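You operate a simulated robot arm through the tools that you are given. There is no shell and no other tool. Be economical: measure what you need, move in short steps, check, and stop when the job is done.

You run a simulated two-armed robot. Do the job below in one go: nothing can be reset, and whatever is moved stays where it is left.

## Task
Fetch the blue disc and set it on the top of the store bench. Stack the 10.00 mm master disc from the top of the packing bench on top of the 7.50 mm master disc. Push the desk cards drawer shut. Take the pot that says "rubber" from the top of the desk and leave it on the stock card there. Take the orange filter from the top of the big table and put it on top of the vacuum lifter. Put the box that says "dowels" from the top of the big table on the top of the small table and the box that says "62" on the end of the big table. Put one of the blue filters from the top of the big table on the low shelf of the side bench. The order is free.

The check looks at the end state, three seconds after you hand in, the way a careful person would. Anything else that was tipped, shoved, dropped, spilled or broken makes it a failure.

## Robot
Two 7-joint arms with two-finger parallel grippers on one trunk, on a base that drives. Base frame: it is fixed to the floor where the robot stands at the start and does not move with it; the origin is under the middle of the robot, x ahead of it, y to its left, z up; the surface under the hand at the start is at about z = 0.86. Lengths are in m, angles in rad, forces in N, time in s.
The left shoulder is at the start at [0.062, 0.201, 1.153], the right one opposite. With the tool pointing down near the work surface each hand reaches from about 0.28 to 0.72 m from the robot's upright axis, wherever it stands, measured 20 degrees to its own side. Places, roughly: blue disc [0.5, -0.25, 1]; blue filter [-5, 2.25, 0.75]; blue sample box, teal box, teal sample box [-5, 2.5, 0.75]; desk cards drawer [-2.6, 0.9, 0.6]; end of the big table (22x32 cm) [-4.54, 3.2, 0.8]; green pot, grey pot [-2.5, 0.25, 0.75]; low shelf of the side bench [-1, 0.3, 0.3]; master disc [0.5, 0.75, 0.75]; orange filter [-4.75, 0.5, 0.75]; stock card [-3, 0.25, 0.75]; top of the small table [-4.3, 4.9, 0.9]; top of the store bench [0.9, 3.3, 0.9]; vacuum lifter (8x8x9 cm) [-4.9, 0.4, 0.8]. Payload 1.57 kg a hand.
The TCP of each hand is the grasp point between the finger pads, 0.03 m short of the fingertips. In the tool frame z runs along the fingers and y along their closing line. The gripper opens to 0.11 m. The fingers are 0.024 m wide and 0.012 m thick; the gripper's body (0.048 by 0.112 m) begins 0.078 m behind the TCP.
Orientation is told as [roll, pitch, yaw] about the base's x, y, z axes, in that order, counted from this pose: with the fingers straight down and closing along the base's y, the tool's x points along the base's -x, its y along +y and its z along -z.

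## Interface
- The arms move only by the tool step_arm. It takes "left_commands", "right_commands" or both (then of equal length, played together; a hand with none holds still); each is a list that holds one entry, the list of rows, each a list of 7 numbers: the opening, from 0 (shut) to 1 (fully open), then the shift along the base's x, y, z in m, then the turn, a rotation vector about the base's x, y, z in rad. In form: [[[jaw, x, y, z, ax, ay, az], ...]]. A call has 1 to 8 rows; each row is the pose to reach, as a shift and turn from the pose commanded when the call began. A row lasts 0.2 s, in which the tool goes at most 0.05 m and 0.15 rad; a call with a longer step from one row to the next is refused whole, and so is a gripper value outside its range. A pose out of reach is approached as far as the arm can. The call stops where the force on the tool passes 40 N (or 10 N more than at its start, if that is more) or the arm is blocked; 0.2 s more then pass. Each finger travels about 0.072 m/s and halts on what it meets, pressing with about 24 N; the grip force reading is that of the motor and also rises with nothing between the fingers. The clock runs only during rows and for 0.2 s after the last one: add rows that repeat a pose to give the fingers time. The reply holds the time, the measured pose of the TCP, the force on the tool along the base axes, the opening and the grip force, in the units named above and with some noise, with the torque about the TCP (base axes, N m) and any sound that the robot's microphone picked up.
- Cameras (640 x 400 px; columns grow to the right, rows downward): "scene" is now at [0.0869, 0.0259, 1.7152]; the picture's right is [0.45, -0.89, 0.00], its down [-0.80, -0.41, -0.43] and it looks along [0.39, 0.19, -0.90] (base axes); focal length 279 px, centre (320, 200). "left" rides on the left gripper at [0.07, -0.016, -0.141] in its tool frame; the picture's right is [0.23, 0.97, 0.00], its down [-0.85, 0.20, -0.48] and it looks along [-0.47, 0.11, 0.88] (tool axes); focal length 222 px, centre (320, 200). "right" rides on the right gripper at [0.07, 0.016, -0.141] in its tool frame; the picture's right is [-0.23, 0.97, 0.00], its down [-0.86, -0.20, -0.48] and it looks along [-0.47, -0.11, 0.88] (tool axes); focal length 222 px, centre (320, 200).
- camera(camera): a new picture of that camera. No time passes.
- move_column(by): slides the trunk up (or, below 0, down) by that many m; the arms and the scene camera ride with it, the base frame stays. It gives what a move gives, with no picture.
- roll_base(legs): drives the robot by 1 to 6 legs, each [ahead, left, turn to the left] in m, m and rad, along the robot's own axes; the way and the turn of a leg run together, so that a leg with both is an arc; at most 1.5 m and 3.142 rad a leg. The arms and the cameras ride along, it lands a little off, and it stops where it bumps. It gives what a move gives.
- pan_tilt(pan, tilt): turns the head with the scene camera to pan (to the left, within 1.501 rad either way) and tilt (down, from -0.506 to 1.204), counted from straight ahead of the robot. It gives what a move gives.
- locate(camera, pixels): for up to 12 pixels [column, row] of the newest picture of that camera ("zoom" is the newest enlarged one), the place [x, y, z] in the base frame of the surface seen there, good to about 0.002 m, but the place of the scene camera against the robot may be out by one fixed shift of up to 0.012 m in any direction. No time passes.
- enlarge(camera, box): a new picture of the part [left, top, right, bottom] of that camera's present view, enlarged. No time passes.
- sign_off(): hands the job in; it is judged then, once.

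Keep the steps short. Do not move on a guess: measure, check each grasp and each placing, and mend mistakes. In all there are 145 turns and 182 pictures (those below and enlarged ones count). Leave the grippers open and the arms clear of the work at the hand-in unless told otherwise, and finish with a single line.

The tools are called after "Emit:" as a command line: name --argument value ..., lists and objects as JSON in quotes. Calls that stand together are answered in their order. step_arm: Moves the arms, as the interface text tells. Its arguments: {"type":"object","properties":{"left_commands":{"type":"array"},"right_commands":{"type":"array"}},"required":[]} The other tools are called the same way: move_column (by) slides the trunk up or down; roll_base (legs) drives the base; pan_tilt (pan, tilt) turns the head that bears the scene camera; camera (camera) takes a picture; locate (camera, pixels) gives the place of the surface under pixels of a picture; enlarge (camera, box) takes an enlarged picture of a part of a camera's view; sign_off () hands the job in.

At the start:

```text
time_s: 0.0
left_tcp_pos: [0.3593, 0.4232, 1.1673]
left_orientation: [-0.003, 0.002, 0.002]
left_wrist_force: [-0.6, 0.1, -0.7]
left_moment: [0.01, 0.0, -0.01]
left_opening: 0.1099
left_grip_force: 0.0
right_tcp_pos: [0.3804, 0.0243, 1.1546]
right_orientation: [-0.002, 0.002, 0.0]
right_wrist_force: [-0.4, -0.1, 0.4]
right_moment: [-0.01, 0.01, 0.0]
right_opening: 0.1102
right_grip_force: 0.2
trunk travel left (down, up): [-0.75, 0.24]
robot x, y, heading: [0.0024, -0.0019, -0.002]
head pan, tilt: [0.468, 1.121]
```

scene: 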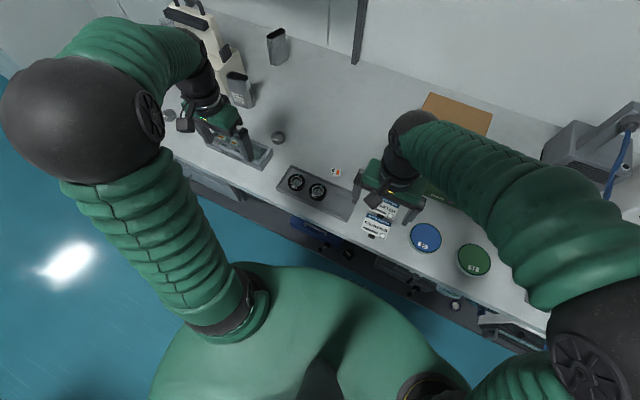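
right: 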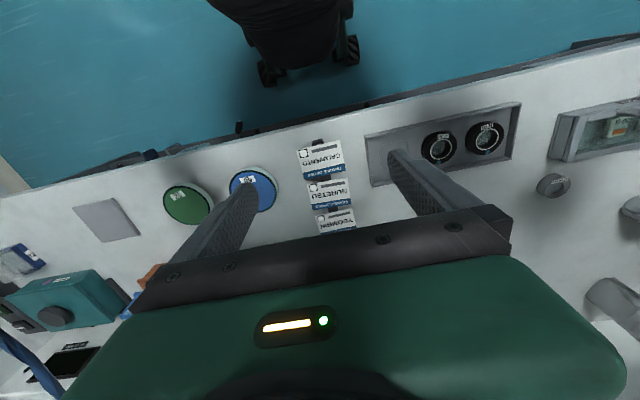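
left: 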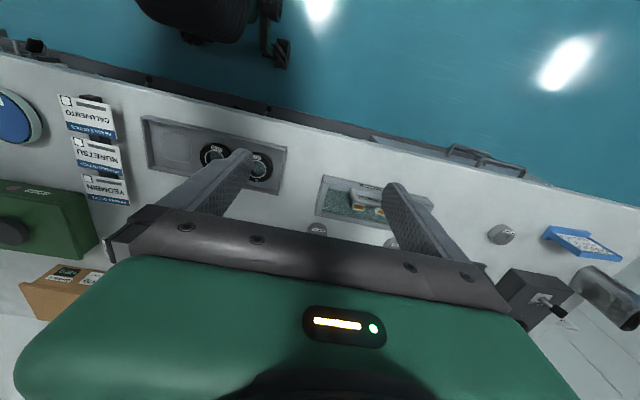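

I see a blue disc at (426,237) and small discs on the bench. I'll zoom in on the disc areas first.

Emit:
enlarge --camera "scene" --box '[360, 180, 520, 280]'

Emit:
enlarge --camera "scene" --box '[160, 80, 360, 205]'

Emit:
locate --camera "scene" --pixels '[[426, 237], [412, 237], [440, 237], [474, 260], [400, 245], [278, 137], [297, 182], [317, 191], [335, 173], [170, 116], [260, 160]]'

```text
4.00 times, centred on (440, 230) of scene
```

zoom: 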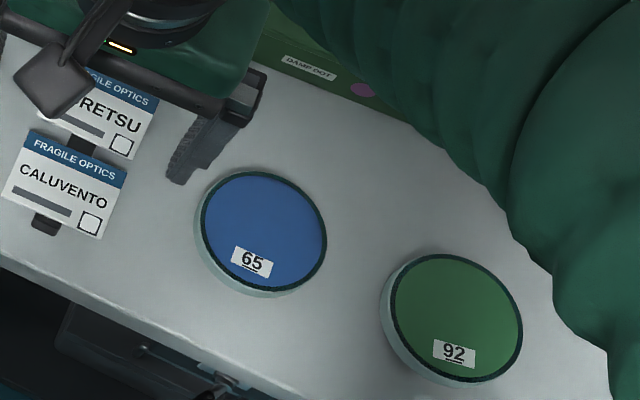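

```text
3.20 times, centred on (260, 142) of scene
```

zoom: 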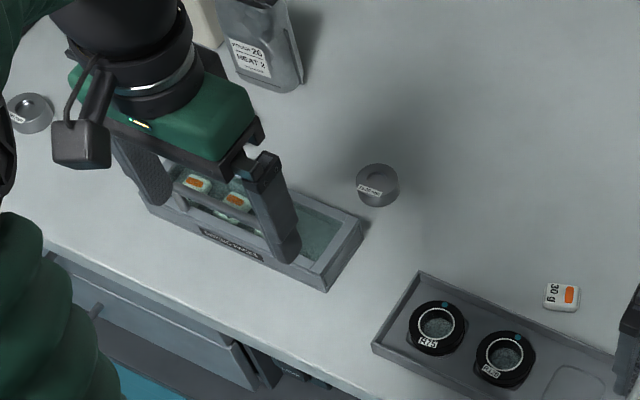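

```text
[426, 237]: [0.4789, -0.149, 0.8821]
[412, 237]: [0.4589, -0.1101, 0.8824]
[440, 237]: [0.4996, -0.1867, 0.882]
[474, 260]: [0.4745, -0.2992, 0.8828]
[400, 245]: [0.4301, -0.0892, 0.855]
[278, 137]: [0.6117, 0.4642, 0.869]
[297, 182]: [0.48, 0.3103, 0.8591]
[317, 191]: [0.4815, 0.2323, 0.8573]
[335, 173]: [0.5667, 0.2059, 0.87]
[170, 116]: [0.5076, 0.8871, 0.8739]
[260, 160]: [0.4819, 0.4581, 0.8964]
```

Two small grey discs seen so far; I'll read their labels.

Emit:
enlarge --camera "scene" --box '[262, 127, 294, 147]'

Emit:
enlarge --camera "scene" --box '[150, 100, 190, 125]'

Emit:
enlarge --camera "left" --box '[280, 180, 540, 300]'

```text
16.00 times, centred on (278, 137) of scene
```

zoom: 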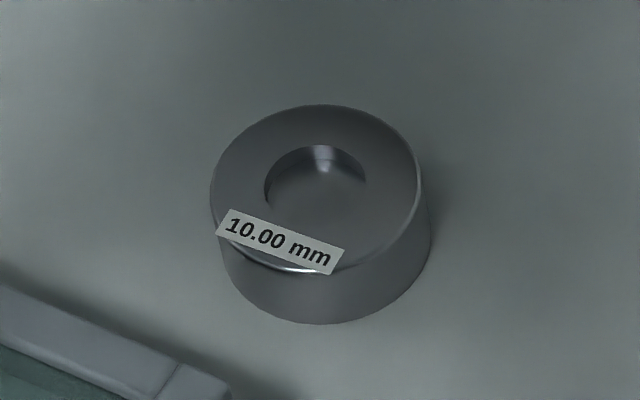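

```text
16.00 times, centred on (170, 112) of scene
```

zoom: 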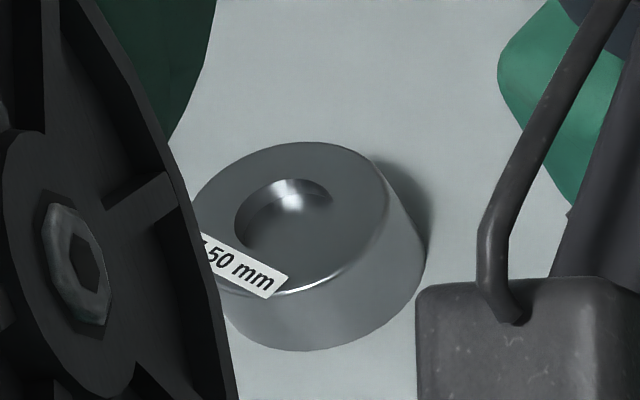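

```text
2.46 times, centred on (410, 240) of left
```

zoom: 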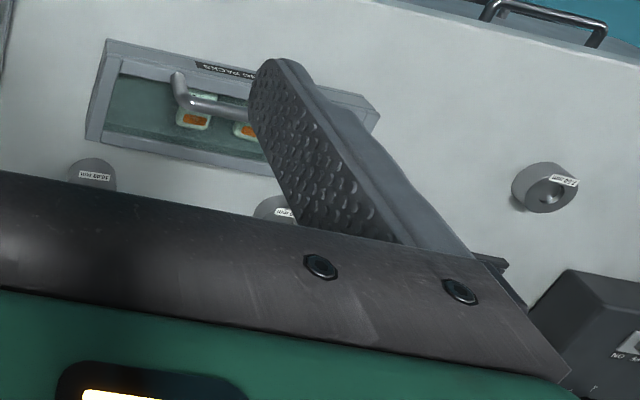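

A third disc hides behind the left finger. I'll shift the left hand 0.15 m to the left and look.

Emit:
step_arm --left_commands '[[[1, -0.02, 0.04, 0, 0, 0, 0], [1, -0.04, 0.08, 0, 0, 0, 0], [1, -0.06, 0.11, 0, 0, 0, 0], [1, -0.08, 0.15, 0, 0, 0, 0]]]'

Emit:
camera --camera "left"

Emit:
camera --camera "scene"

```text
time_s: 1.0
left_tcp_pos: [0.2808, 0.5713, 1.1671]
left_orientation: [-0.002, -0.001, -0.002]
left_wrist_force: [0.0, -0.1, 0.2]
left_moment: [-0.01, -0.02, 0.01]
left_opening: 0.1099
left_grip_force: 0.0
right_tcp_pos: [0.3791, 0.0231, 1.156]
right_orientation: [-0.003, 0.0, 0.002]
right_wrist_force: [0.1, -0.5, 0.4]
right_moment: [-0.01, -0.02, 0.0]
right_opening: 0.11
right_grip_force: 0.0
trunk travel left (down, up): [-0.75, 0.24]
robot x, y, heading: [0.0014, -0.0022, -0.007]
head pan, tilt: [0.468, 1.121]
```

```text
173 pictures are left
```

left: 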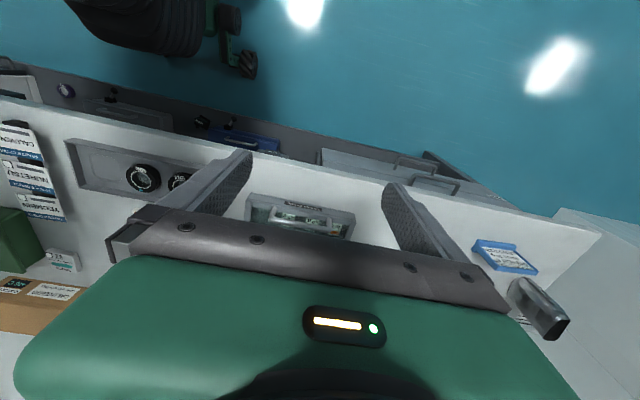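

```text
172 pictures are left
```

scene: 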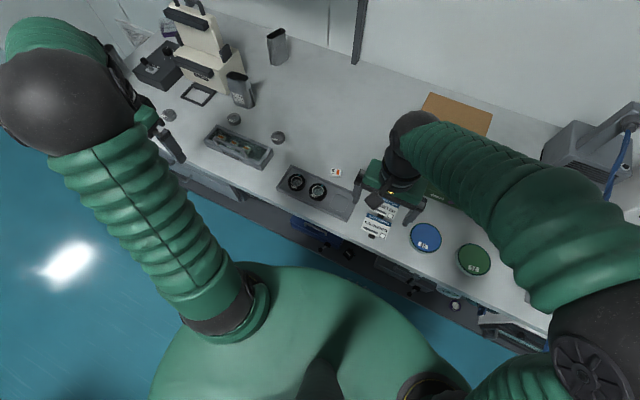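

Scene now shows the three discs at (169,115), (233,119), (278,137). Read the first two labels and locate.

Emit:
enlarge --camera "scene" --box '[157, 95, 253, 155]'

Emit:
locate --camera "scene" --pixels '[[169, 113], [233, 117], [278, 135], [272, 134], [284, 139], [227, 116], [239, 119], [233, 127], [240, 140]]'

Emit:
enlarge --camera "scene" --box '[217, 109, 249, 129]'

Emit:
locate --camera "zoom" --pixels '[[210, 190], [420, 190], [320, 110], [320, 270], [320, 180], [320, 330]]'

Emit:
enlarge --camera "scene" --box '[262, 127, 294, 147]'

Emit:
locate --camera "zoom" --pixels '[[214, 190], [415, 190], [320, 110], [320, 265], [320, 180], [320, 340]]'

```text
6.67 times, centred on (205, 125) of scene
```

zoom: 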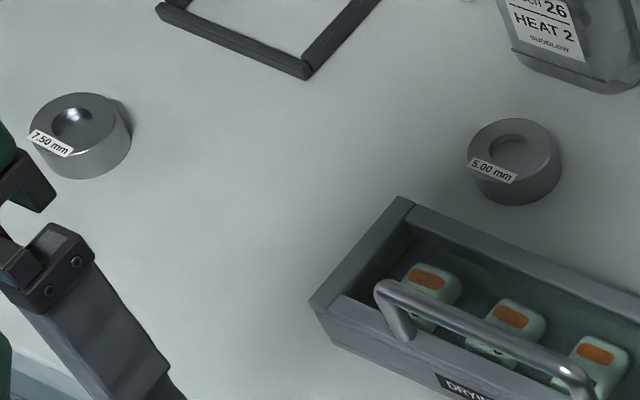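

```text
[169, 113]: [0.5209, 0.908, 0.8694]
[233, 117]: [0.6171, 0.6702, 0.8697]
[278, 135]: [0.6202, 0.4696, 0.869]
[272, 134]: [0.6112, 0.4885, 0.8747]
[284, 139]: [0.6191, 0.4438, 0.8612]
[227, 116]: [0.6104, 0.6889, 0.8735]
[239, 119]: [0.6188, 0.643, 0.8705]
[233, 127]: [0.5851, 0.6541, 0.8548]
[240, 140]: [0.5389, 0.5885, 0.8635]
```

```text
16.00 times, centred on (233, 119) of scene
```

zoom: 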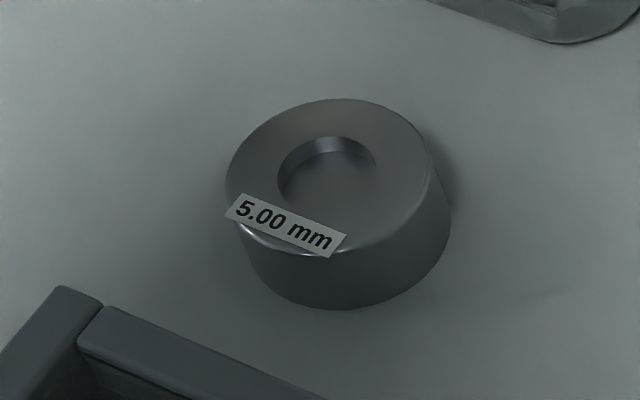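

```text
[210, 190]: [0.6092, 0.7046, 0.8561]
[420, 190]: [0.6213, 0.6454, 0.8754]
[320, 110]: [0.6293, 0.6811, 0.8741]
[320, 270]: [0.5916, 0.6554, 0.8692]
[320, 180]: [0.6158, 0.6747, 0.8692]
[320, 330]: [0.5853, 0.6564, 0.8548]
```

```text
16.00 times, centred on (278, 137) of scene
```

zoom: 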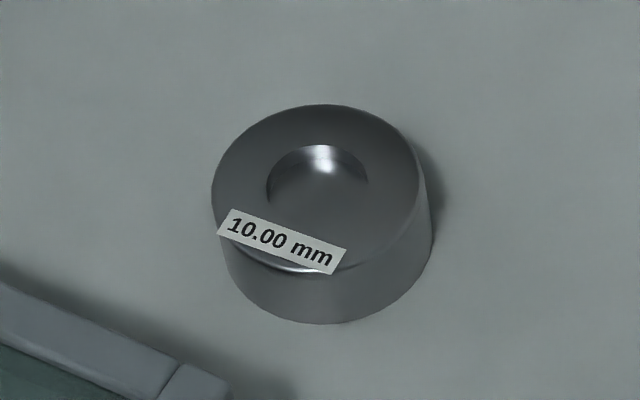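

```text
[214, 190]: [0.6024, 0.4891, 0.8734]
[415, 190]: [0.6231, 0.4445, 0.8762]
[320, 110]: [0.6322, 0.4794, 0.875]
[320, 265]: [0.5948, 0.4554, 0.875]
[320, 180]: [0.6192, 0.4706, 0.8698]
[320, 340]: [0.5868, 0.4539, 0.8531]
```

The 10.00 disc is at about (0.613, 0.467) and the 7.50 disc at about (0.52, 0.91). I'll start with the blue disc and move the right hand above it.

Emit:
step_arm --right_commands '[[[1, 0.02, -0.04, -0.01, 0, 0, 0], [1, 0.04, -0.08, -0.02, 0, 0, 0], [1, 0.06, -0.12, -0.03, 0, 0, 0], [1, 0.08, -0.15, -0.05, 0, 0, 0], [1, 0.1, -0.172, -0.07, 0, 0, 0]]]'

Emit:
camera --camera "right"

Emit:
camera --camera "scene"

```text
time_s: 2.2
left_tcp_pos: [0.284, 0.5692, 1.1678]
left_orientation: [0.0, 0.002, 0.0]
left_wrist_force: [0.5, -0.5, 0.4]
left_moment: [0.04, 0.02, 0.01]
left_opening: 0.11
left_grip_force: 0.0
right_tcp_pos: [0.4832, -0.149, 1.0837]
right_orientation: [0.001, 0.0, 0.003]
right_wrist_force: [-0.1, 0.1, -0.1]
right_moment: [0.02, 0.0, 0.0]
right_opening: 0.1101
right_grip_force: 0.1
trunk travel left (down, up): [-0.75, 0.24]
robot x, y, heading: [-0.0004, -0.0016, -0.004]
head pan, tilt: [0.468, 1.121]
```

```text
168 pictures are left
```

right: 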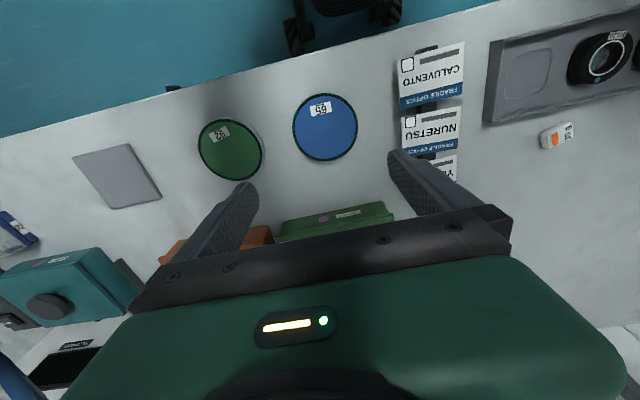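

```text
167 pictures are left
```

scene: 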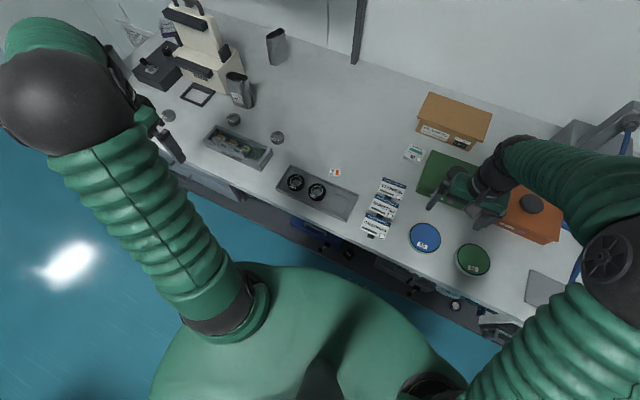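

Now measure the blue disc edges in the right hand's view.

Emit:
locate --camera "right" --pixels '[[325, 127], [294, 130], [356, 126], [322, 97], [328, 158], [400, 127], [440, 120], [258, 150], [230, 150], [395, 60], [375, 150], [325, 165]]'

Emit:
locate --camera "scene" --pixels '[[425, 238], [411, 238], [439, 238], [425, 224], [425, 249]]'

Emit:
enlarge --camera "right" --box '[180, 70, 420, 220]'

```text
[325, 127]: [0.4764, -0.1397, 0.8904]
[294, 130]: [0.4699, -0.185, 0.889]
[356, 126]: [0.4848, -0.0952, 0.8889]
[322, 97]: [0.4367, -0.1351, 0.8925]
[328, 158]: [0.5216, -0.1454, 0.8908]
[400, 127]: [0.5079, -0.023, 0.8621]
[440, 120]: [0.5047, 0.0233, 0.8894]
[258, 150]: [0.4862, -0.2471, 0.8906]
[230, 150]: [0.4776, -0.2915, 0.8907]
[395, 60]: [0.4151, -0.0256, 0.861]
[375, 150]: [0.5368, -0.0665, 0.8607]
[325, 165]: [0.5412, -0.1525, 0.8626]
```

```text
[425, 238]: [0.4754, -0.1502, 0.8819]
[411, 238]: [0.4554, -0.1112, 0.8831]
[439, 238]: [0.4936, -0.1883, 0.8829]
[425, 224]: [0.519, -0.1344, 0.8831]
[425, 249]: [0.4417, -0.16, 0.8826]
```

```text
2.67 times, centred on (300, 145) of right
```

zoom: 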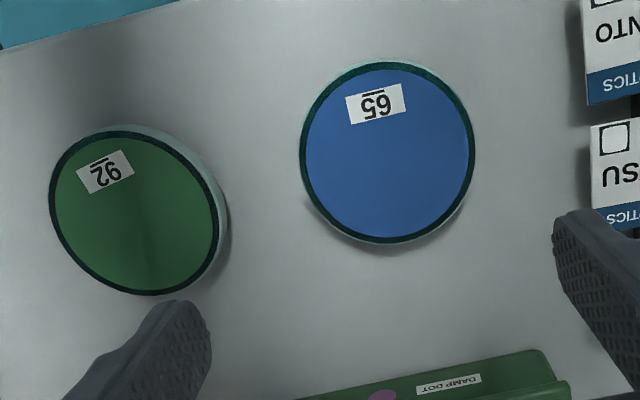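

The right camera gives the blue disc's centre as (0.479, -0.140), its top at 0.890, and the table at 0.862. The scene camera reads about 10 mm low in y and 7.5 mm low in z. I'll descend and grip.

Emit:
step_arm --right_commands '[[[1, -0.003, 0.009, -0.04, 0, 0, 0], [1, -0.003, 0.009, -0.08, 0, 0, 0], [1, -0.003, 0.009, -0.12, 0, 0, 0], [1, -0.003, 0.009, -0.155, 0, 0, 0], [1, -0.003, 0.009, -0.187, 0, 0, 0], [0.7, -0.003, 0.009, -0.187, 0, 0, 0], [0.7, -0.003, 0.009, -0.187, 0, 0, 0], [0.7, -0.003, 0.009, -0.187, 0, 0, 0]]]'

Emit:
camera --camera "right"

```text
time_s: 4.0
left_tcp_pos: [0.2824, 0.5697, 1.1667]
left_orientation: [-0.001, 0.003, -0.001]
left_wrist_force: [-0.5, 0.3, 0.0]
left_moment: [-0.02, -0.01, 0.03]
left_opening: 0.1102
left_grip_force: 0.1
right_tcp_pos: [0.4758, -0.1412, 0.898]
right_orientation: [0.0, 0.002, -0.001]
right_wrist_force: [-0.3, 0.1, 0.0]
right_moment: [0.02, 0.03, -0.01]
right_opening: 0.0995
right_grip_force: 23.7
trunk travel left (down, up): [-0.75, 0.24]
robot x, y, heading: [-0.0028, 0.003, 0.0]
head pan, tilt: [0.468, 1.121]
```

```text
165 pictures are left
```

right: 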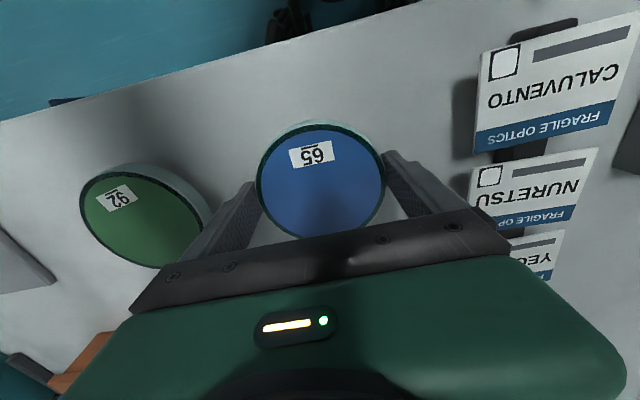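

Gripped (23.7 N at 0.0995). Lift.

Emit:
step_arm --right_commands '[[[0.5, 0, 0, 0.03, 0, 0, 0], [0.5, 0, 0, 0.07, 0, 0, 0], [0.5, 0, 0, 0.11, 0, 0, 0], [0.5, -0.02, 0, 0.15, 0, 0, 0], [0.5, -0.05, 0, 0.19, 0, 0, 0], [0.5, -0.08, 0, 0.23, 0, 0, 0], [0.5, -0.11, 0, 0.26, 0, 0, 0]]]'

Emit:
camera --camera "right"

```text
time_s: 5.6
left_tcp_pos: [0.2798, 0.5693, 1.1673]
left_orientation: [-0.001, -0.002, 0.001]
left_wrist_force: [-0.4, 0.1, 0.1]
left_moment: [-0.03, -0.03, -0.03]
left_opening: 0.1101
left_grip_force: 0.2
right_tcp_pos: [0.3627, -0.1395, 1.1595]
right_orientation: [0.002, -0.002, 0.001]
right_wrist_force: [0.3, 0.6, -0.3]
right_moment: [0.01, -0.02, -0.01]
right_opening: 0.0549
right_grip_force: 0.1
trunk travel left (down, up): [-0.75, 0.24]
robot x, y, heading: [0.0007, 0.001, 0.001]
head pan, tilt: [0.468, 1.121]
```

```text
164 pictures are left
```

right: 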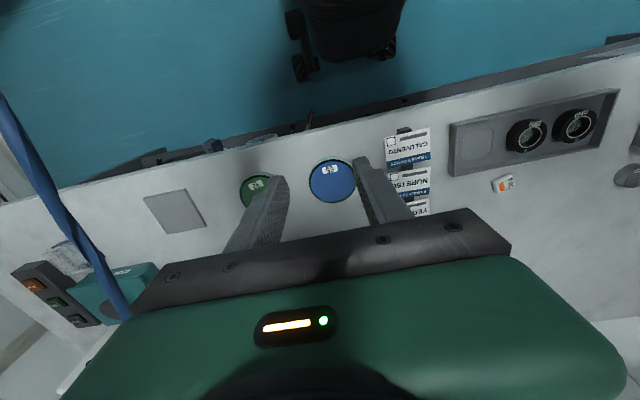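

The fingers read 0.055 and the disc still lies on the bench, so it slipped out. I'll look at its shape.

Emit:
enlarge --camera "right" --box '[270, 140, 390, 215]'

Emit:
locate --camera "zoom" --pixels '[[213, 216], [451, 216], [330, 102], [330, 335], [330, 216], [330, 350], [205, 250], [465, 250]]'

Emit:
enlarge --camera "scene" --box '[390, 210, 470, 260]'

```text
5.33 times, centred on (330, 178) of right
```

zoom: 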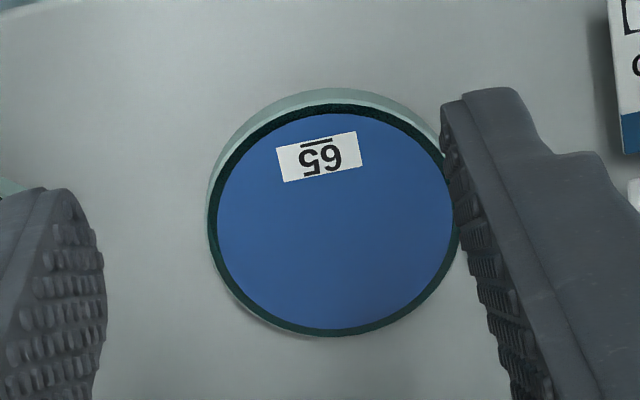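

```text
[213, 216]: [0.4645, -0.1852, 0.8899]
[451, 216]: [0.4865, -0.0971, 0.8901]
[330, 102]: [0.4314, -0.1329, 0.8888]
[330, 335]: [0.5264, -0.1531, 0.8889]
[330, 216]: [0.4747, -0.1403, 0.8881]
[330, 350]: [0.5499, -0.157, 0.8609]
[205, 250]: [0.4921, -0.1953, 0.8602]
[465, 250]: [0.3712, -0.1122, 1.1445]
```

```text
8.00 times, centred on (430, 235) of scene
```

zoom: 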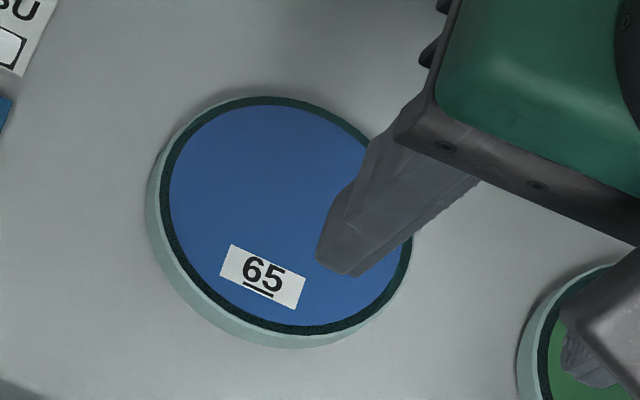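

The disc sits unmoved at about (0.479, -0.142) with a diameter of about 0.097. I'll retry with a lower grip, hold longer, then lift just 1 cm and read the forces.

Emit:
step_arm --right_commands '[[[1, 0.02, -0.001, -0.04, 0, 0, 0], [1, 0.045, -0.002, -0.08, 0, 0, 0], [1, 0.07, -0.002, -0.12, 0, 0, 0], [1, 0.1, -0.002, -0.155, 0, 0, 0], [1, 0.116, -0.002, -0.19, 0, 0, 0], [1, 0.116, -0.002, -0.225, 0, 0, 0], [1, 0.116, -0.002, -0.25, 0, 0, 0], [1, 0.116, -0.002, -0.2645, 0, 0, 0]]]'

Emit:
step_arm --right_commands '[[[0.6, 0, 0, 0, 0, 0, 0], [0.6, 0, 0, 0, 0, 0, 0], [0.6, 0, 0, 0, 0, 0, 0], [0.6, 0, 0, 0, 0, 0, 0]]]'

Emit:
enlarge --camera "right" --box '[200, 80, 440, 280]'

```text
time_s: 7.4
left_tcp_pos: [0.2808, 0.5693, 1.1672]
left_orientation: [0.0, 0.002, 0.0]
left_wrist_force: [0.6, -0.2, -0.1]
left_moment: [0.01, 0.05, -0.04]
left_opening: 0.1101
left_grip_force: 0.0
right_tcp_pos: [0.4814, -0.1435, 0.894]
right_orientation: [-0.001, 0.001, 0.0]
right_wrist_force: [0.3, -0.9, 1.3]
right_moment: [0.0, 0.0, -0.01]
right_opening: 0.1099
right_grip_force: 0.0
trunk travel left (down, up): [-0.75, 0.24]
robot x, y, heading: [-0.0029, -0.0006, -0.004]
head pan, tilt: [0.468, 1.121]
```

```text
time_s: 8.4
left_tcp_pos: [0.2807, 0.5693, 1.1658]
left_orientation: [0.0, 0.002, -0.001]
left_wrist_force: [-0.6, -0.4, 0.0]
left_moment: [-0.01, -0.01, 0.01]
left_opening: 0.1102
left_grip_force: 0.0
right_tcp_pos: [0.4834, -0.1424, 0.894]
right_orientation: [0.001, 0.003, 0.001]
right_wrist_force: [0.1, 0.1, -0.3]
right_moment: [-0.02, -0.02, -0.02]
right_opening: 0.0992
right_grip_force: 24.5
trunk travel left (down, up): [-0.75, 0.24]
robot x, y, heading: [0.0005, 0.0044, -0.004]
head pan, tilt: [0.468, 1.121]
```

```text
2.00 times, centred on (320, 180) of right
```

zoom: 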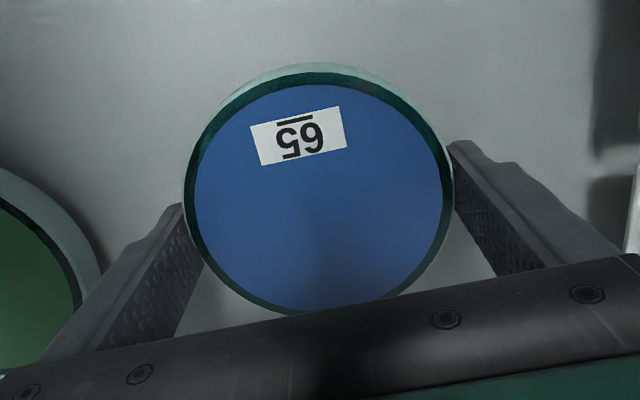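

Closed on it at 0.0992, 24.5 N. Lift 1 cm slowly.

Emit:
step_arm --right_commands '[[[0.6, 0, 0, 0.003, 0, 0, 0], [0.6, 0, 0, 0.006, 0, 0, 0], [0.6, 0, 0, 0.01, 0, 0, 0], [0.6, 0, 0, 0.01, 0, 0, 0]]]'

Emit:
enlarge --camera "right" --box '[200, 80, 440, 280]'

Emit:
locate --camera "zoom" --pixels '[[320, 190], [320, 260], [200, 30]]'

```text
time_s: 9.4
left_tcp_pos: [0.2812, 0.5684, 1.1676]
left_orientation: [0.0, 0.0, 0.0]
left_wrist_force: [0.3, 0.5, 0.0]
left_moment: [0.02, -0.04, -0.01]
left_opening: 0.11
left_grip_force: 0.1
right_tcp_pos: [0.4817, -0.1416, 0.9039]
right_orientation: [0.001, 0.003, -0.001]
right_wrist_force: [-0.7, 0.4, -2.6]
right_moment: [-0.03, -0.01, -0.02]
right_opening: 0.0995
right_grip_force: 23.9
trunk travel left (down, up): [-0.75, 0.24]
robot x, y, heading: [-0.0019, 0.003, -0.001]
head pan, tilt: [0.468, 1.121]
```

```text
2.00 times, centred on (320, 180) of right
```

zoom: 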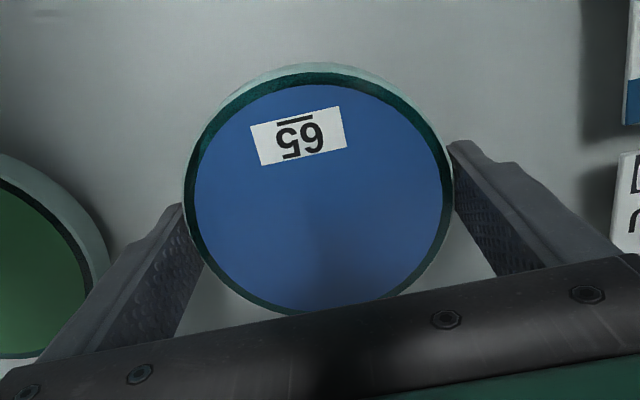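

```text
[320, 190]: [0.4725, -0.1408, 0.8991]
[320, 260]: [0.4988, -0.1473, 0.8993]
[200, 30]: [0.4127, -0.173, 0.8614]
```

It lifts now, at about 2.6 N. I'll continue gently.

Emit:
step_arm --right_commands '[[[0.6, 0, 0, 0.008, 0, 0, 0], [0.6, 0, 0, 0.018, 0, 0, 0], [0.6, 0, 0, 0.03, 0, 0, 0], [0.6, 0, 0, 0.044, 0, 0, 0], [0.6, 0, 0, 0.058, 0, 0, 0], [0.6, 0, 0, 0.072, 0, 0, 0], [0.6, 0, 0, 0.086, 0, 0, 0], [0.6, 0, 0, 0.094, 0, 0, 0]]]'

Emit:
enlarge --camera "right" --box '[200, 80, 440, 280]'

```text
time_s: 11.2
left_tcp_pos: [0.2809, 0.5701, 1.1669]
left_orientation: [0.0, -0.001, 0.0]
left_wrist_force: [0.4, 0.4, -0.2]
left_moment: [0.0, -0.01, -0.02]
left_opening: 0.1101
left_grip_force: 0.1
right_tcp_pos: [0.4826, -0.1425, 0.9979]
right_orientation: [0.0, 0.002, 0.0]
right_wrist_force: [0.0, -1.0, -3.2]
right_moment: [0.01, -0.03, -0.03]
right_opening: 0.0992
right_grip_force: 24.5
trunk travel left (down, up): [-0.75, 0.24]
robot x, y, heading: [-0.0041, 0.0028, 0.005]
head pan, tilt: [0.468, 1.121]
```

```text
2.00 times, centred on (320, 180) of right
```

zoom: 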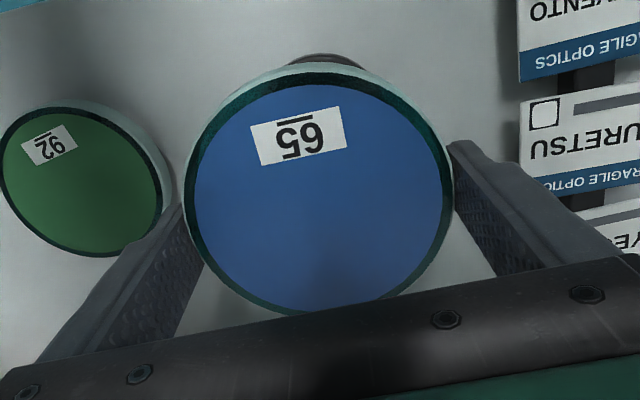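

Held firmly. I'll raise and retract gently, then drive 0.48 m left and 0.04 m forward.

Emit:
step_arm --right_commands '[[[0.6, -0.01, 0, 0.012, 0, 0, 0], [0.6, -0.025, 0, 0.028, 0, 0, 0], [0.6, -0.04, 0, 0.044, 0, 0, 0], [0.6, -0.055, 0, 0.06, 0, 0, 0], [0.6, -0.07, 0, 0.076, 0, 0, 0], [0.6, -0.085, 0, 0.092, 0, 0, 0], [0.6, -0.1, 0, 0.108, 0, 0, 0], [0.6, -0.11, 0, 0.12, 0, 0, 0]]]'

Emit:
roll_base --legs '[[0.0, 0.48, 0.0]]'

Emit:
camera --camera "right"

Emit:
camera --camera "left"

Emit:
camera --camera "scene"

```text
time_s: 13.0
left_tcp_pos: [0.2806, 0.57, 1.1685]
left_orientation: [0.0, 0.001, 0.002]
left_wrist_force: [-1.3, 0.6, -0.3]
left_moment: [-0.01, 0.01, -0.03]
left_opening: 0.11
left_grip_force: 0.2
right_tcp_pos: [0.3745, -0.1431, 1.1181]
right_orientation: [-0.001, 0.0, 0.003]
right_wrist_force: [0.9, 1.1, -2.9]
right_moment: [0.03, -0.03, -0.01]
right_opening: 0.0993
right_grip_force: 24.4
trunk travel left (down, up): [-0.75, 0.24]
robot x, y, heading: [-0.0, 0.0042, 0.002]
head pan, tilt: [0.468, 1.121]
```

```text
time_s: 15.8
left_tcp_pos: [0.2852, 1.0375, 1.1722]
left_orientation: [0.009, 0.001, -0.003]
left_wrist_force: [0.1, -0.2, 0.4]
left_moment: [0.03, 0.0, -0.01]
left_opening: 0.1098
left_grip_force: 0.2
right_tcp_pos: [0.3735, 0.3256, 1.1169]
right_orientation: [0.008, -0.001, -0.005]
right_wrist_force: [-0.6, -1.5, -2.6]
right_moment: [0.02, 0.02, 0.01]
right_opening: 0.0993
right_grip_force: 24.1
trunk travel left (down, up): [-0.75, 0.24]
robot x, y, heading: [0.0014, 0.4792, -0.008]
head pan, tilt: [0.468, 1.121]
```

```text
158 pictures are left
```

right: 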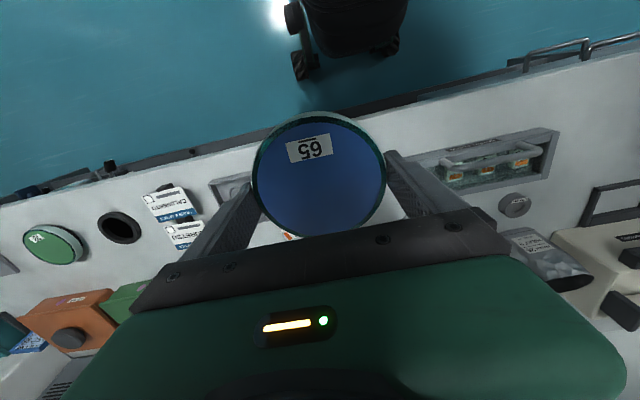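

```text
157 pictures are left
```

left: 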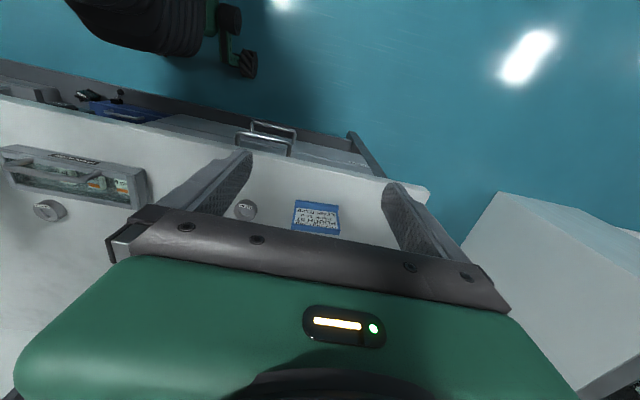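

```text
156 pictures are left
```

scene: 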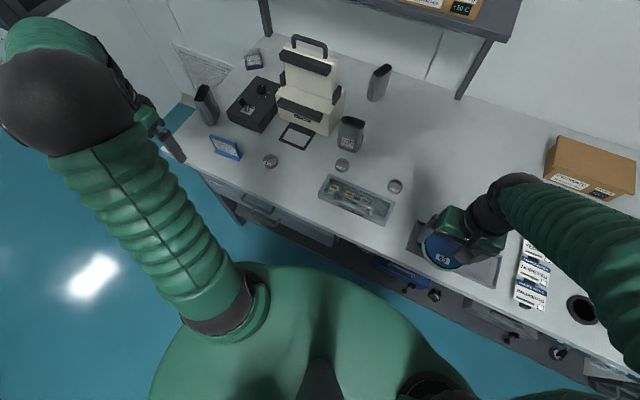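

Disc still held. Where it was there is a dark round thing at (120,228) in the right view; check it. Then the discs.

Emit:
enlarge --camera "right" --box '[20, 170, 220, 295]'

Emit:
locate --camera "scene" --pixels '[[395, 185], [270, 160], [342, 163], [225, 147], [295, 137], [350, 130], [395, 195], [268, 172], [583, 309], [350, 195]]'

```text
3.20 times, centred on (120, 232) of right
```

zoom: 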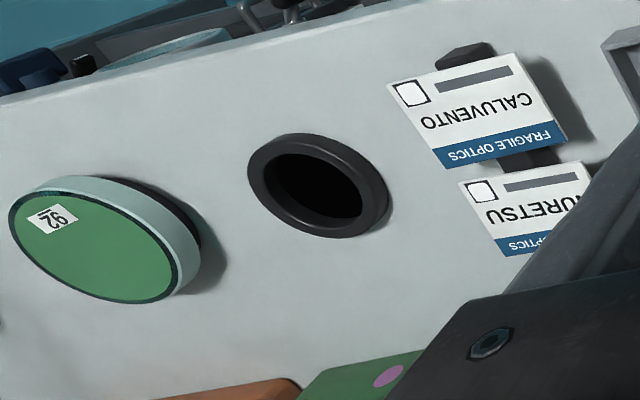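

```text
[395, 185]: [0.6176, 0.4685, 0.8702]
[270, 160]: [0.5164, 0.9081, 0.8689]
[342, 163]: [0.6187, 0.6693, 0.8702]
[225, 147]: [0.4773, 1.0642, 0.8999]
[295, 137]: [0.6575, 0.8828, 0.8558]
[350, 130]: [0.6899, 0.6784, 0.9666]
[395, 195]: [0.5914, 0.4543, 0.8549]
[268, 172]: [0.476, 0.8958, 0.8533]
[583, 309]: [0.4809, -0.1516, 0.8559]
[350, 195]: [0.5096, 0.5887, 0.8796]
```

The disc sat on a ring holder, so that's fine. Next I'll move the left hand over the 10.00 disc at about (0.615, 0.477), shifting the right hand aside gently.

Emit:
step_arm --left_commands '[[[0.8, 0.01, -0.04, 0, 0, 0, 0], [0.8, 0.03, -0.08, 0, 0, 0, 0], [0.8, 0.05, -0.12, 0, 0, 0, 0], [0.8, 0.07, -0.16, 0, 0, 0, 0], [0.8, 0.09, -0.2, 0, 0, 0, 0], [0.8, 0.11, -0.24, 0, 0, 0, 0], [0.8, 0.13, -0.28, 0, 0, 0, 0], [0.8, 0.15, -0.32, 0, 0, 0, 0]]]' --right_commands '[[[0.6, 0, -0.01, 0, 0, 0, 0], [0.6, 0, -0.025, 0, 0, 0, 0], [0.6, 0, -0.04, 0, 0, 0, 0], [0.6, 0, -0.06, 0, 0, 0, 0], [0.6, 0, -0.08, 0, 0, 0, 0], [0.6, 0, -0.1, 0, 0, 0, 0], [0.6, 0, -0.115, 0, 0, 0, 0], [0.6, 0, -0.12, 0, 0, 0, 0]]]'

Emit:
step_arm --left_commands '[[[0.8, 0.02, -0.04, 0, 0, 0, 0], [0.8, 0.04, -0.08, 0, 0, 0, 0], [0.8, 0.06, -0.12, 0, 0, 0, 0], [0.8, 0.08, -0.16, -0.02, 0, 0, 0], [0.8, 0.11, -0.19, -0.04, 0, 0, 0], [0.8, 0.13, -0.21, -0.08, 0, 0, 0], [0.8, 0.15, -0.23, -0.11, 0, 0, 0]]]'

Emit:
camera --camera "left"

```text
time_s: 17.6
left_tcp_pos: [0.4361, 0.7201, 1.1712]
left_orientation: [0.005, 0.001, -0.003]
left_wrist_force: [0.4, -0.7, 0.3]
left_moment: [0.02, 0.01, -0.02]
left_opening: 0.0879
left_grip_force: 0.1
right_tcp_pos: [0.3753, 0.2069, 1.118]
right_orientation: [0.003, -0.001, -0.004]
right_wrist_force: [0.3, -1.0, -2.8]
right_moment: [-0.01, 0.02, 0.02]
right_opening: 0.0995
right_grip_force: 23.7
trunk travel left (down, up): [-0.75, 0.24]
robot x, y, heading: [0.0007, 0.4774, -0.006]
head pan, tilt: [0.468, 1.121]
```

```text
time_s: 19.2
left_tcp_pos: [0.5867, 0.4911, 1.0563]
left_orientation: [0.003, 0.0, -0.004]
left_wrist_force: [0.4, -0.4, 0.4]
left_moment: [0.02, 0.05, 0.01]
left_opening: 0.088
left_grip_force: 0.0
right_tcp_pos: [0.3745, 0.2094, 1.1178]
right_orientation: [0.004, 0.001, -0.003]
right_wrist_force: [-0.1, 0.4, -3.3]
right_moment: [0.0, -0.01, -0.01]
right_opening: 0.0995
right_grip_force: 23.6
trunk travel left (down, up): [-0.75, 0.24]
robot x, y, heading: [0.0017, 0.4792, -0.0]
head pan, tilt: [0.468, 1.121]
```

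```text
154 pictures are left
```

left: 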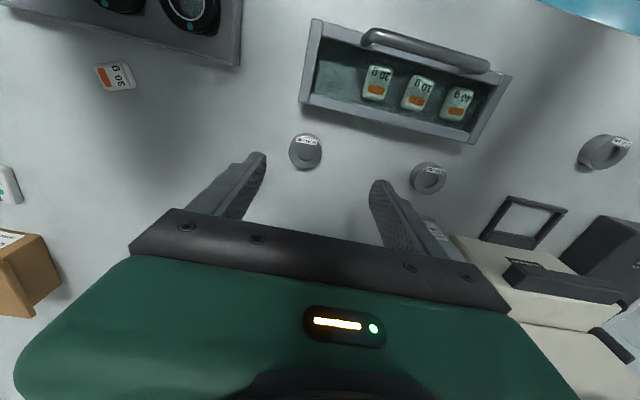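

Emit:
enlarge --camera "left" --box '[260, 100, 356, 190]'

Emit:
locate --camera "left" --pixels '[[306, 153], [290, 151], [321, 154], [308, 137], [304, 168], [302, 103], [330, 112], [600, 152], [582, 152], [626, 152], [612, 138], [597, 168]]'

```text
4.44 times, centred on (308, 145) of left
```

zoom: 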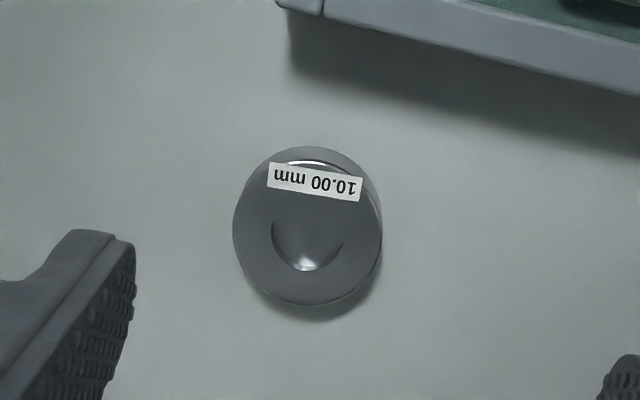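

```text
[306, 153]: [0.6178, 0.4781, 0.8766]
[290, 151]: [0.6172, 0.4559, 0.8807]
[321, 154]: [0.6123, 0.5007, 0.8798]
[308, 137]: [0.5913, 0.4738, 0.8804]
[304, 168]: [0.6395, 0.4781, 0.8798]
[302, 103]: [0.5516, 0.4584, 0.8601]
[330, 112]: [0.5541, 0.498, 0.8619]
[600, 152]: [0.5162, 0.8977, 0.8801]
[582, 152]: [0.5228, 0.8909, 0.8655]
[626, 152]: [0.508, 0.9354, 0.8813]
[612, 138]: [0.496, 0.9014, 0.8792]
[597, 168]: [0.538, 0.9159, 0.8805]
```

The 10.00 disc is centred at (0.6155, 0.477) with its top at 0.880. I'll descend to TCP z 0.894 and grip.

Emit:
step_arm --left_commands '[[[0.8, 0.029, -0.014, -0.04, 0, 0, 0], [0.8, 0.029, -0.014, -0.08, 0, 0, 0], [0.8, 0.029, -0.014, -0.12, 0, 0, 0], [0.8, 0.029, -0.014, -0.15, 0, 0, 0], [0.8, 0.029, -0.014, -0.1625, 0, 0, 0], [0.2, 0.029, -0.014, -0.1625, 0, 0, 0], [0.2, 0.029, -0.014, -0.1625, 0, 0, 0], [0.2, 0.029, -0.014, -0.1625, 0, 0, 0]]]'

Emit:
step_arm --left_commands '[[[0.2, 0, 0, 0, 0, 0, 0], [0.2, 0, 0, 0.003, 0, 0, 0], [0.2, 0, 0, 0.008, 0, 0, 0], [0.2, 0, 0, 0.016, 0, 0, 0], [0.2, 0, 0, 0.03, 0, 0, 0], [0.2, 0, 0, 0.05, 0, 0, 0]]]'

Emit:
enlarge --camera "left" --box '[220, 60, 460, 240]'

```text
refused: row 1 steps farther than a row can; nothing moved
```

```text
time_s: 20.6
left_tcp_pos: [0.5841, 0.4923, 1.1084]
left_orientation: [0.004, 0.0, -0.004]
left_wrist_force: [-0.1, 0.6, -0.1]
left_moment: [0.01, -0.02, 0.0]
left_opening: 0.0218
left_grip_force: 0.1
right_tcp_pos: [0.3719, 0.2102, 1.1182]
right_orientation: [0.002, 0.0, -0.006]
right_wrist_force: [0.4, -0.7, -3.4]
right_moment: [-0.01, -0.01, -0.05]
right_opening: 0.0994
right_grip_force: 24.2
trunk travel left (down, up): [-0.75, 0.24]
robot x, y, heading: [-0.0004, 0.4775, -0.002]
head pan, tilt: [0.468, 1.121]
```

```text
2.22 times, centred on (340, 150) of left
```

zoom: 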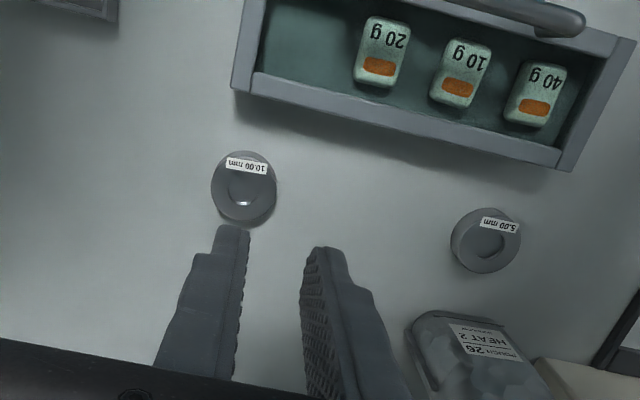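

The first call was refused because its first step was too long, and the second only raised and closed the hand, which did no harm. Now the proper descent.

Emit:
step_arm --left_commands '[[[0.8, 0.015, -0.008, -0.03, 0, 0, 0], [0.8, 0.03, -0.0145, -0.07, 0, 0, 0], [0.8, 0.03, -0.0145, -0.11, 0, 0, 0], [0.8, 0.03, -0.0145, -0.15, 0, 0, 0], [0.8, 0.03, -0.0145, -0.185, 0, 0, 0], [0.8, 0.03, -0.0145, -0.205, 0, 0, 0], [0.8, 0.03, -0.0145, -0.2135, 0, 0, 0], [0.8, 0.03, -0.0145, -0.2135, 0, 0, 0]]]'

Emit:
step_arm --left_commands '[[[0.2, 0, 0, 0, 0, 0, 0], [0.2, 0, 0, 0, 0, 0, 0], [0.2, 0, 0, 0, 0, 0, 0], [0.2, 0, 0, 0, 0, 0, 0]]]'

Emit:
enlarge --camera "left" --box '[220, 60, 460, 240]'

```text
time_s: 22.4
left_tcp_pos: [0.6141, 0.477, 0.8937]
left_orientation: [0.002, -0.001, -0.006]
left_wrist_force: [-0.4, -0.5, 0.7]
left_moment: [-0.01, -0.04, -0.01]
left_opening: 0.0881
left_grip_force: 0.1
right_tcp_pos: [0.3736, 0.2106, 1.1183]
right_orientation: [0.001, 0.0, -0.006]
right_wrist_force: [-0.7, 0.6, -4.6]
right_moment: [0.0, 0.02, -0.01]
right_opening: 0.0995
right_grip_force: 24.0
trunk travel left (down, up): [-0.75, 0.24]
robot x, y, heading: [0.0045, 0.4805, -0.003]
head pan, tilt: [0.468, 1.121]
```

```text
time_s: 23.4
left_tcp_pos: [0.6137, 0.4774, 0.8937]
left_orientation: [0.001, 0.001, -0.004]
left_wrist_force: [0.4, 0.1, 0.9]
left_moment: [-0.09, 0.0, -0.02]
left_opening: 0.0489
left_grip_force: 24.2
right_tcp_pos: [0.3734, 0.2086, 1.1181]
right_orientation: [0.0, 0.0, -0.006]
right_wrist_force: [-0.1, -0.3, -2.9]
right_moment: [0.0, -0.05, 0.02]
right_opening: 0.0994
right_grip_force: 24.4
trunk travel left (down, up): [-0.75, 0.24]
robot x, y, heading: [0.0022, 0.4788, -0.001]
head pan, tilt: [0.468, 1.121]
```

```text
2.22 times, centred on (340, 150) of left
```

zoom: 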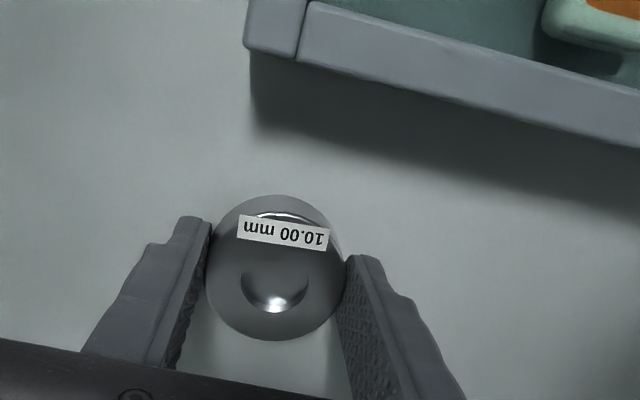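

Gripped at 0.049. I'll lift slowly to about 1.05, measuring the disc against the TCP.

Emit:
step_arm --left_commands '[[[0.2, 0, 0, 0.004, 0, 0, 0], [0.2, 0, 0, 0.012, 0, 0, 0], [0.2, 0, 0, 0.025, 0, 0, 0], [0.2, 0, 0, 0.045, 0, 0, 0], [0.2, 0, 0, 0.07, 0, 0, 0], [0.2, 0, 0, 0.1, 0, 0, 0], [0.2, 0, 0, 0.13, 0, 0, 0], [0.2, 0, 0, 0.16, 0, 0, 0]]]'

Emit:
enlarge --camera "left" --box '[220, 60, 460, 240]'

Emit:
locate --camera "zoom" --pixels '[[275, 225], [272, 335], [272, 320], [222, 280], [335, 285], [215, 270], [330, 330]]'

```text
time_s: 25.2
left_tcp_pos: [0.6128, 0.4774, 1.0532]
left_orientation: [0.002, -0.001, -0.005]
left_wrist_force: [0.1, 0.1, -2.0]
left_moment: [-0.02, -0.03, 0.02]
left_opening: 0.0491
left_grip_force: 23.6
right_tcp_pos: [0.3735, 0.2098, 1.119]
right_orientation: [0.002, 0.001, -0.006]
right_wrist_force: [-0.2, 0.0, -3.7]
right_moment: [-0.01, -0.02, -0.04]
right_opening: 0.0994
right_grip_force: 24.6
trunk travel left (down, up): [-0.75, 0.24]
robot x, y, heading: [0.0004, 0.4775, -0.004]
head pan, tilt: [0.468, 1.121]
```

```text
2.22 times, centred on (340, 150) of left
```

zoom: 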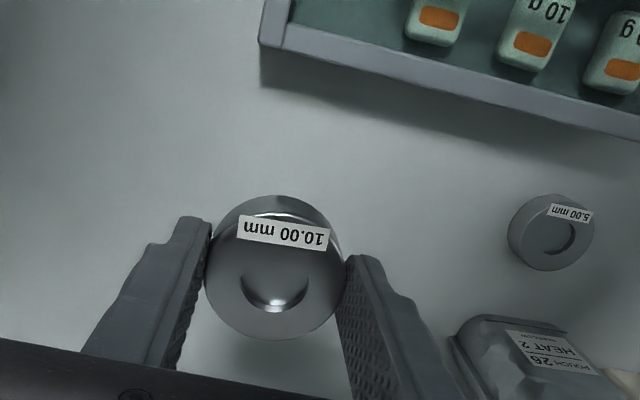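

```text
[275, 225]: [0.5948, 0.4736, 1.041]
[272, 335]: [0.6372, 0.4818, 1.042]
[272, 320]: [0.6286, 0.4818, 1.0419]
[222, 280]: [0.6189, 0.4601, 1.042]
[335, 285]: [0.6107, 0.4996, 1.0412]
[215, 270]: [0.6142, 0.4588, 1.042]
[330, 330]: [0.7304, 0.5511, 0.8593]
```

Disc held, centre about 1.5 mm ahead of the TCP. I'll carry it over to the 7.50 disc, staying near x = 0.5.

Emit:
step_arm --left_commands '[[[0.2, -0.02, 0.02, 0, 0, 0, 0], [0.2, -0.045, 0.055, 0, 0, 0, 0], [0.2, -0.07, 0.095, 0, 0, 0, 0], [0.2, -0.095, 0.135, 0, 0, 0, 0], [0.2, -0.115, 0.175, 0, 0, 0, 0], [0.2, -0.125, 0.22, 0, 0, 0, 0], [0.2, -0.13, 0.265, 0, 0, 0, 0], [0.2, -0.13, 0.31, 0, 0, 0, 0]]]'

Emit:
step_arm --left_commands '[[[0.2, 0, 0.03, 0, 0, 0, 0], [0.2, 0, 0.06, 0, 0, 0, 0], [0.2, 0, 0.08, 0, 0, 0, 0], [0.2, 0, 0.085, 0, 0, 0, 0]]]'

Emit:
camera --camera "left"

```text
time_s: 27.0
left_tcp_pos: [0.4843, 0.7923, 1.0537]
left_orientation: [-0.002, 0.001, -0.004]
left_wrist_force: [0.6, -0.6, -3.1]
left_moment: [-0.02, 0.02, -0.02]
left_opening: 0.0492
left_grip_force: 23.9
right_tcp_pos: [0.3739, 0.2139, 1.1209]
right_orientation: [-0.001, -0.001, -0.003]
right_wrist_force: [0.5, -0.3, -2.9]
right_moment: [-0.04, 0.01, 0.02]
right_opening: 0.0996
right_grip_force: 24.2
trunk travel left (down, up): [-0.75, 0.24]
robot x, y, heading: [0.0003, 0.4782, -0.004]
head pan, tilt: [0.468, 1.121]
```

```text
time_s: 28.0
left_tcp_pos: [0.4845, 0.8756, 1.0548]
left_orientation: [-0.001, 0.002, -0.003]
left_wrist_force: [0.4, 0.3, -2.6]
left_moment: [0.03, 0.02, 0.0]
left_opening: 0.049
left_grip_force: 23.7
right_tcp_pos: [0.374, 0.2109, 1.1188]
right_orientation: [0.001, 0.001, -0.004]
right_wrist_force: [-0.1, 0.2, -2.6]
right_moment: [0.01, -0.06, -0.02]
right_opening: 0.0995
right_grip_force: 23.8
trunk travel left (down, up): [-0.75, 0.24]
robot x, y, heading: [0.0029, 0.4783, -0.004]
head pan, tilt: [0.468, 1.121]
```

```text
149 pictures are left
```

left: 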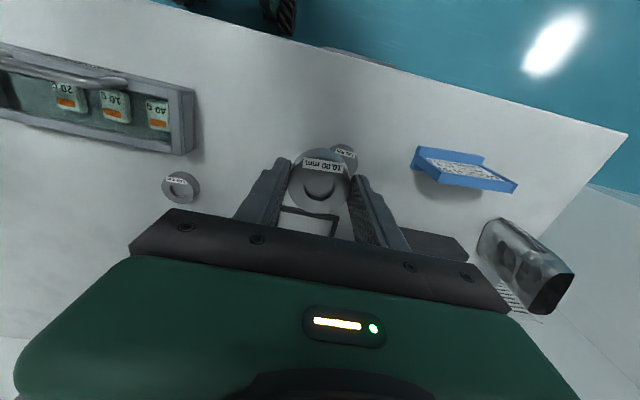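

The held disc hides the 7.50 disc, so I'll step back 0.07 m in y to see it.

Emit:
step_arm --left_commands '[[[0.2, 0, -0.03, 0, 0, 0, 0], [0.2, 0, -0.06, 0, 0, 0, 0], [0.2, 0, -0.07, 0, 0, 0, 0]]]'

Emit:
enlarge --camera "left" --box '[280, 100, 480, 225]'

```text
time_s: 28.8
left_tcp_pos: [0.4841, 0.8062, 1.0542]
left_orientation: [0.003, -0.001, -0.004]
left_wrist_force: [0.5, -0.1, -2.3]
left_moment: [0.02, 0.04, -0.01]
left_opening: 0.0488
left_grip_force: 23.6
right_tcp_pos: [0.3741, 0.2095, 1.1174]
right_orientation: [0.002, -0.001, -0.004]
right_wrist_force: [0.0, -0.2, -3.4]
right_moment: [-0.04, 0.0, 0.02]
right_opening: 0.0994
right_grip_force: 24.4
trunk travel left (down, up): [-0.75, 0.24]
robot x, y, heading: [0.0024, 0.4741, -0.003]
head pan, tilt: [0.468, 1.121]
```

```text
3.20 times, centred on (380, 162) of left
```

zoom: 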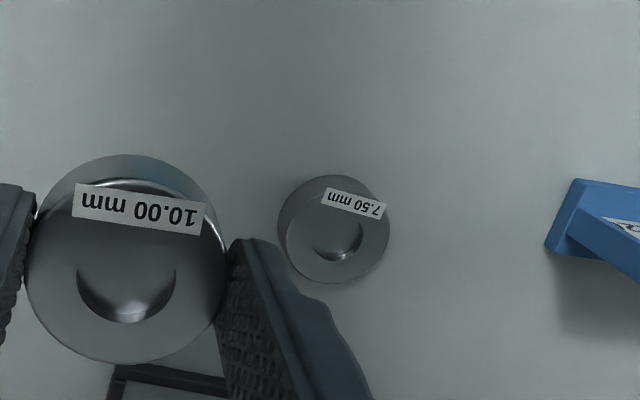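

Emit:
locate --camera "zoom" --pixels '[[338, 278], [337, 200], [340, 188], [292, 235], [385, 232], [335, 250], [300, 260], [375, 262], [372, 195], [115, 352], [34, 270], [218, 270]]'

```text
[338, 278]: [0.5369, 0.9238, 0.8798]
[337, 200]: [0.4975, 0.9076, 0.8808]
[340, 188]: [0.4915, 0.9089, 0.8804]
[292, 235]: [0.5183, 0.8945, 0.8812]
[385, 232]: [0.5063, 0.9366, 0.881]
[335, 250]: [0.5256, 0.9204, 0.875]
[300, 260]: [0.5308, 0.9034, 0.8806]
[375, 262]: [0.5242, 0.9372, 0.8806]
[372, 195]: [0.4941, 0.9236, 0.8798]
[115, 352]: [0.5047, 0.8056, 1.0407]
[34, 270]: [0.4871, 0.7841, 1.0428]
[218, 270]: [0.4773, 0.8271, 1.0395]
```

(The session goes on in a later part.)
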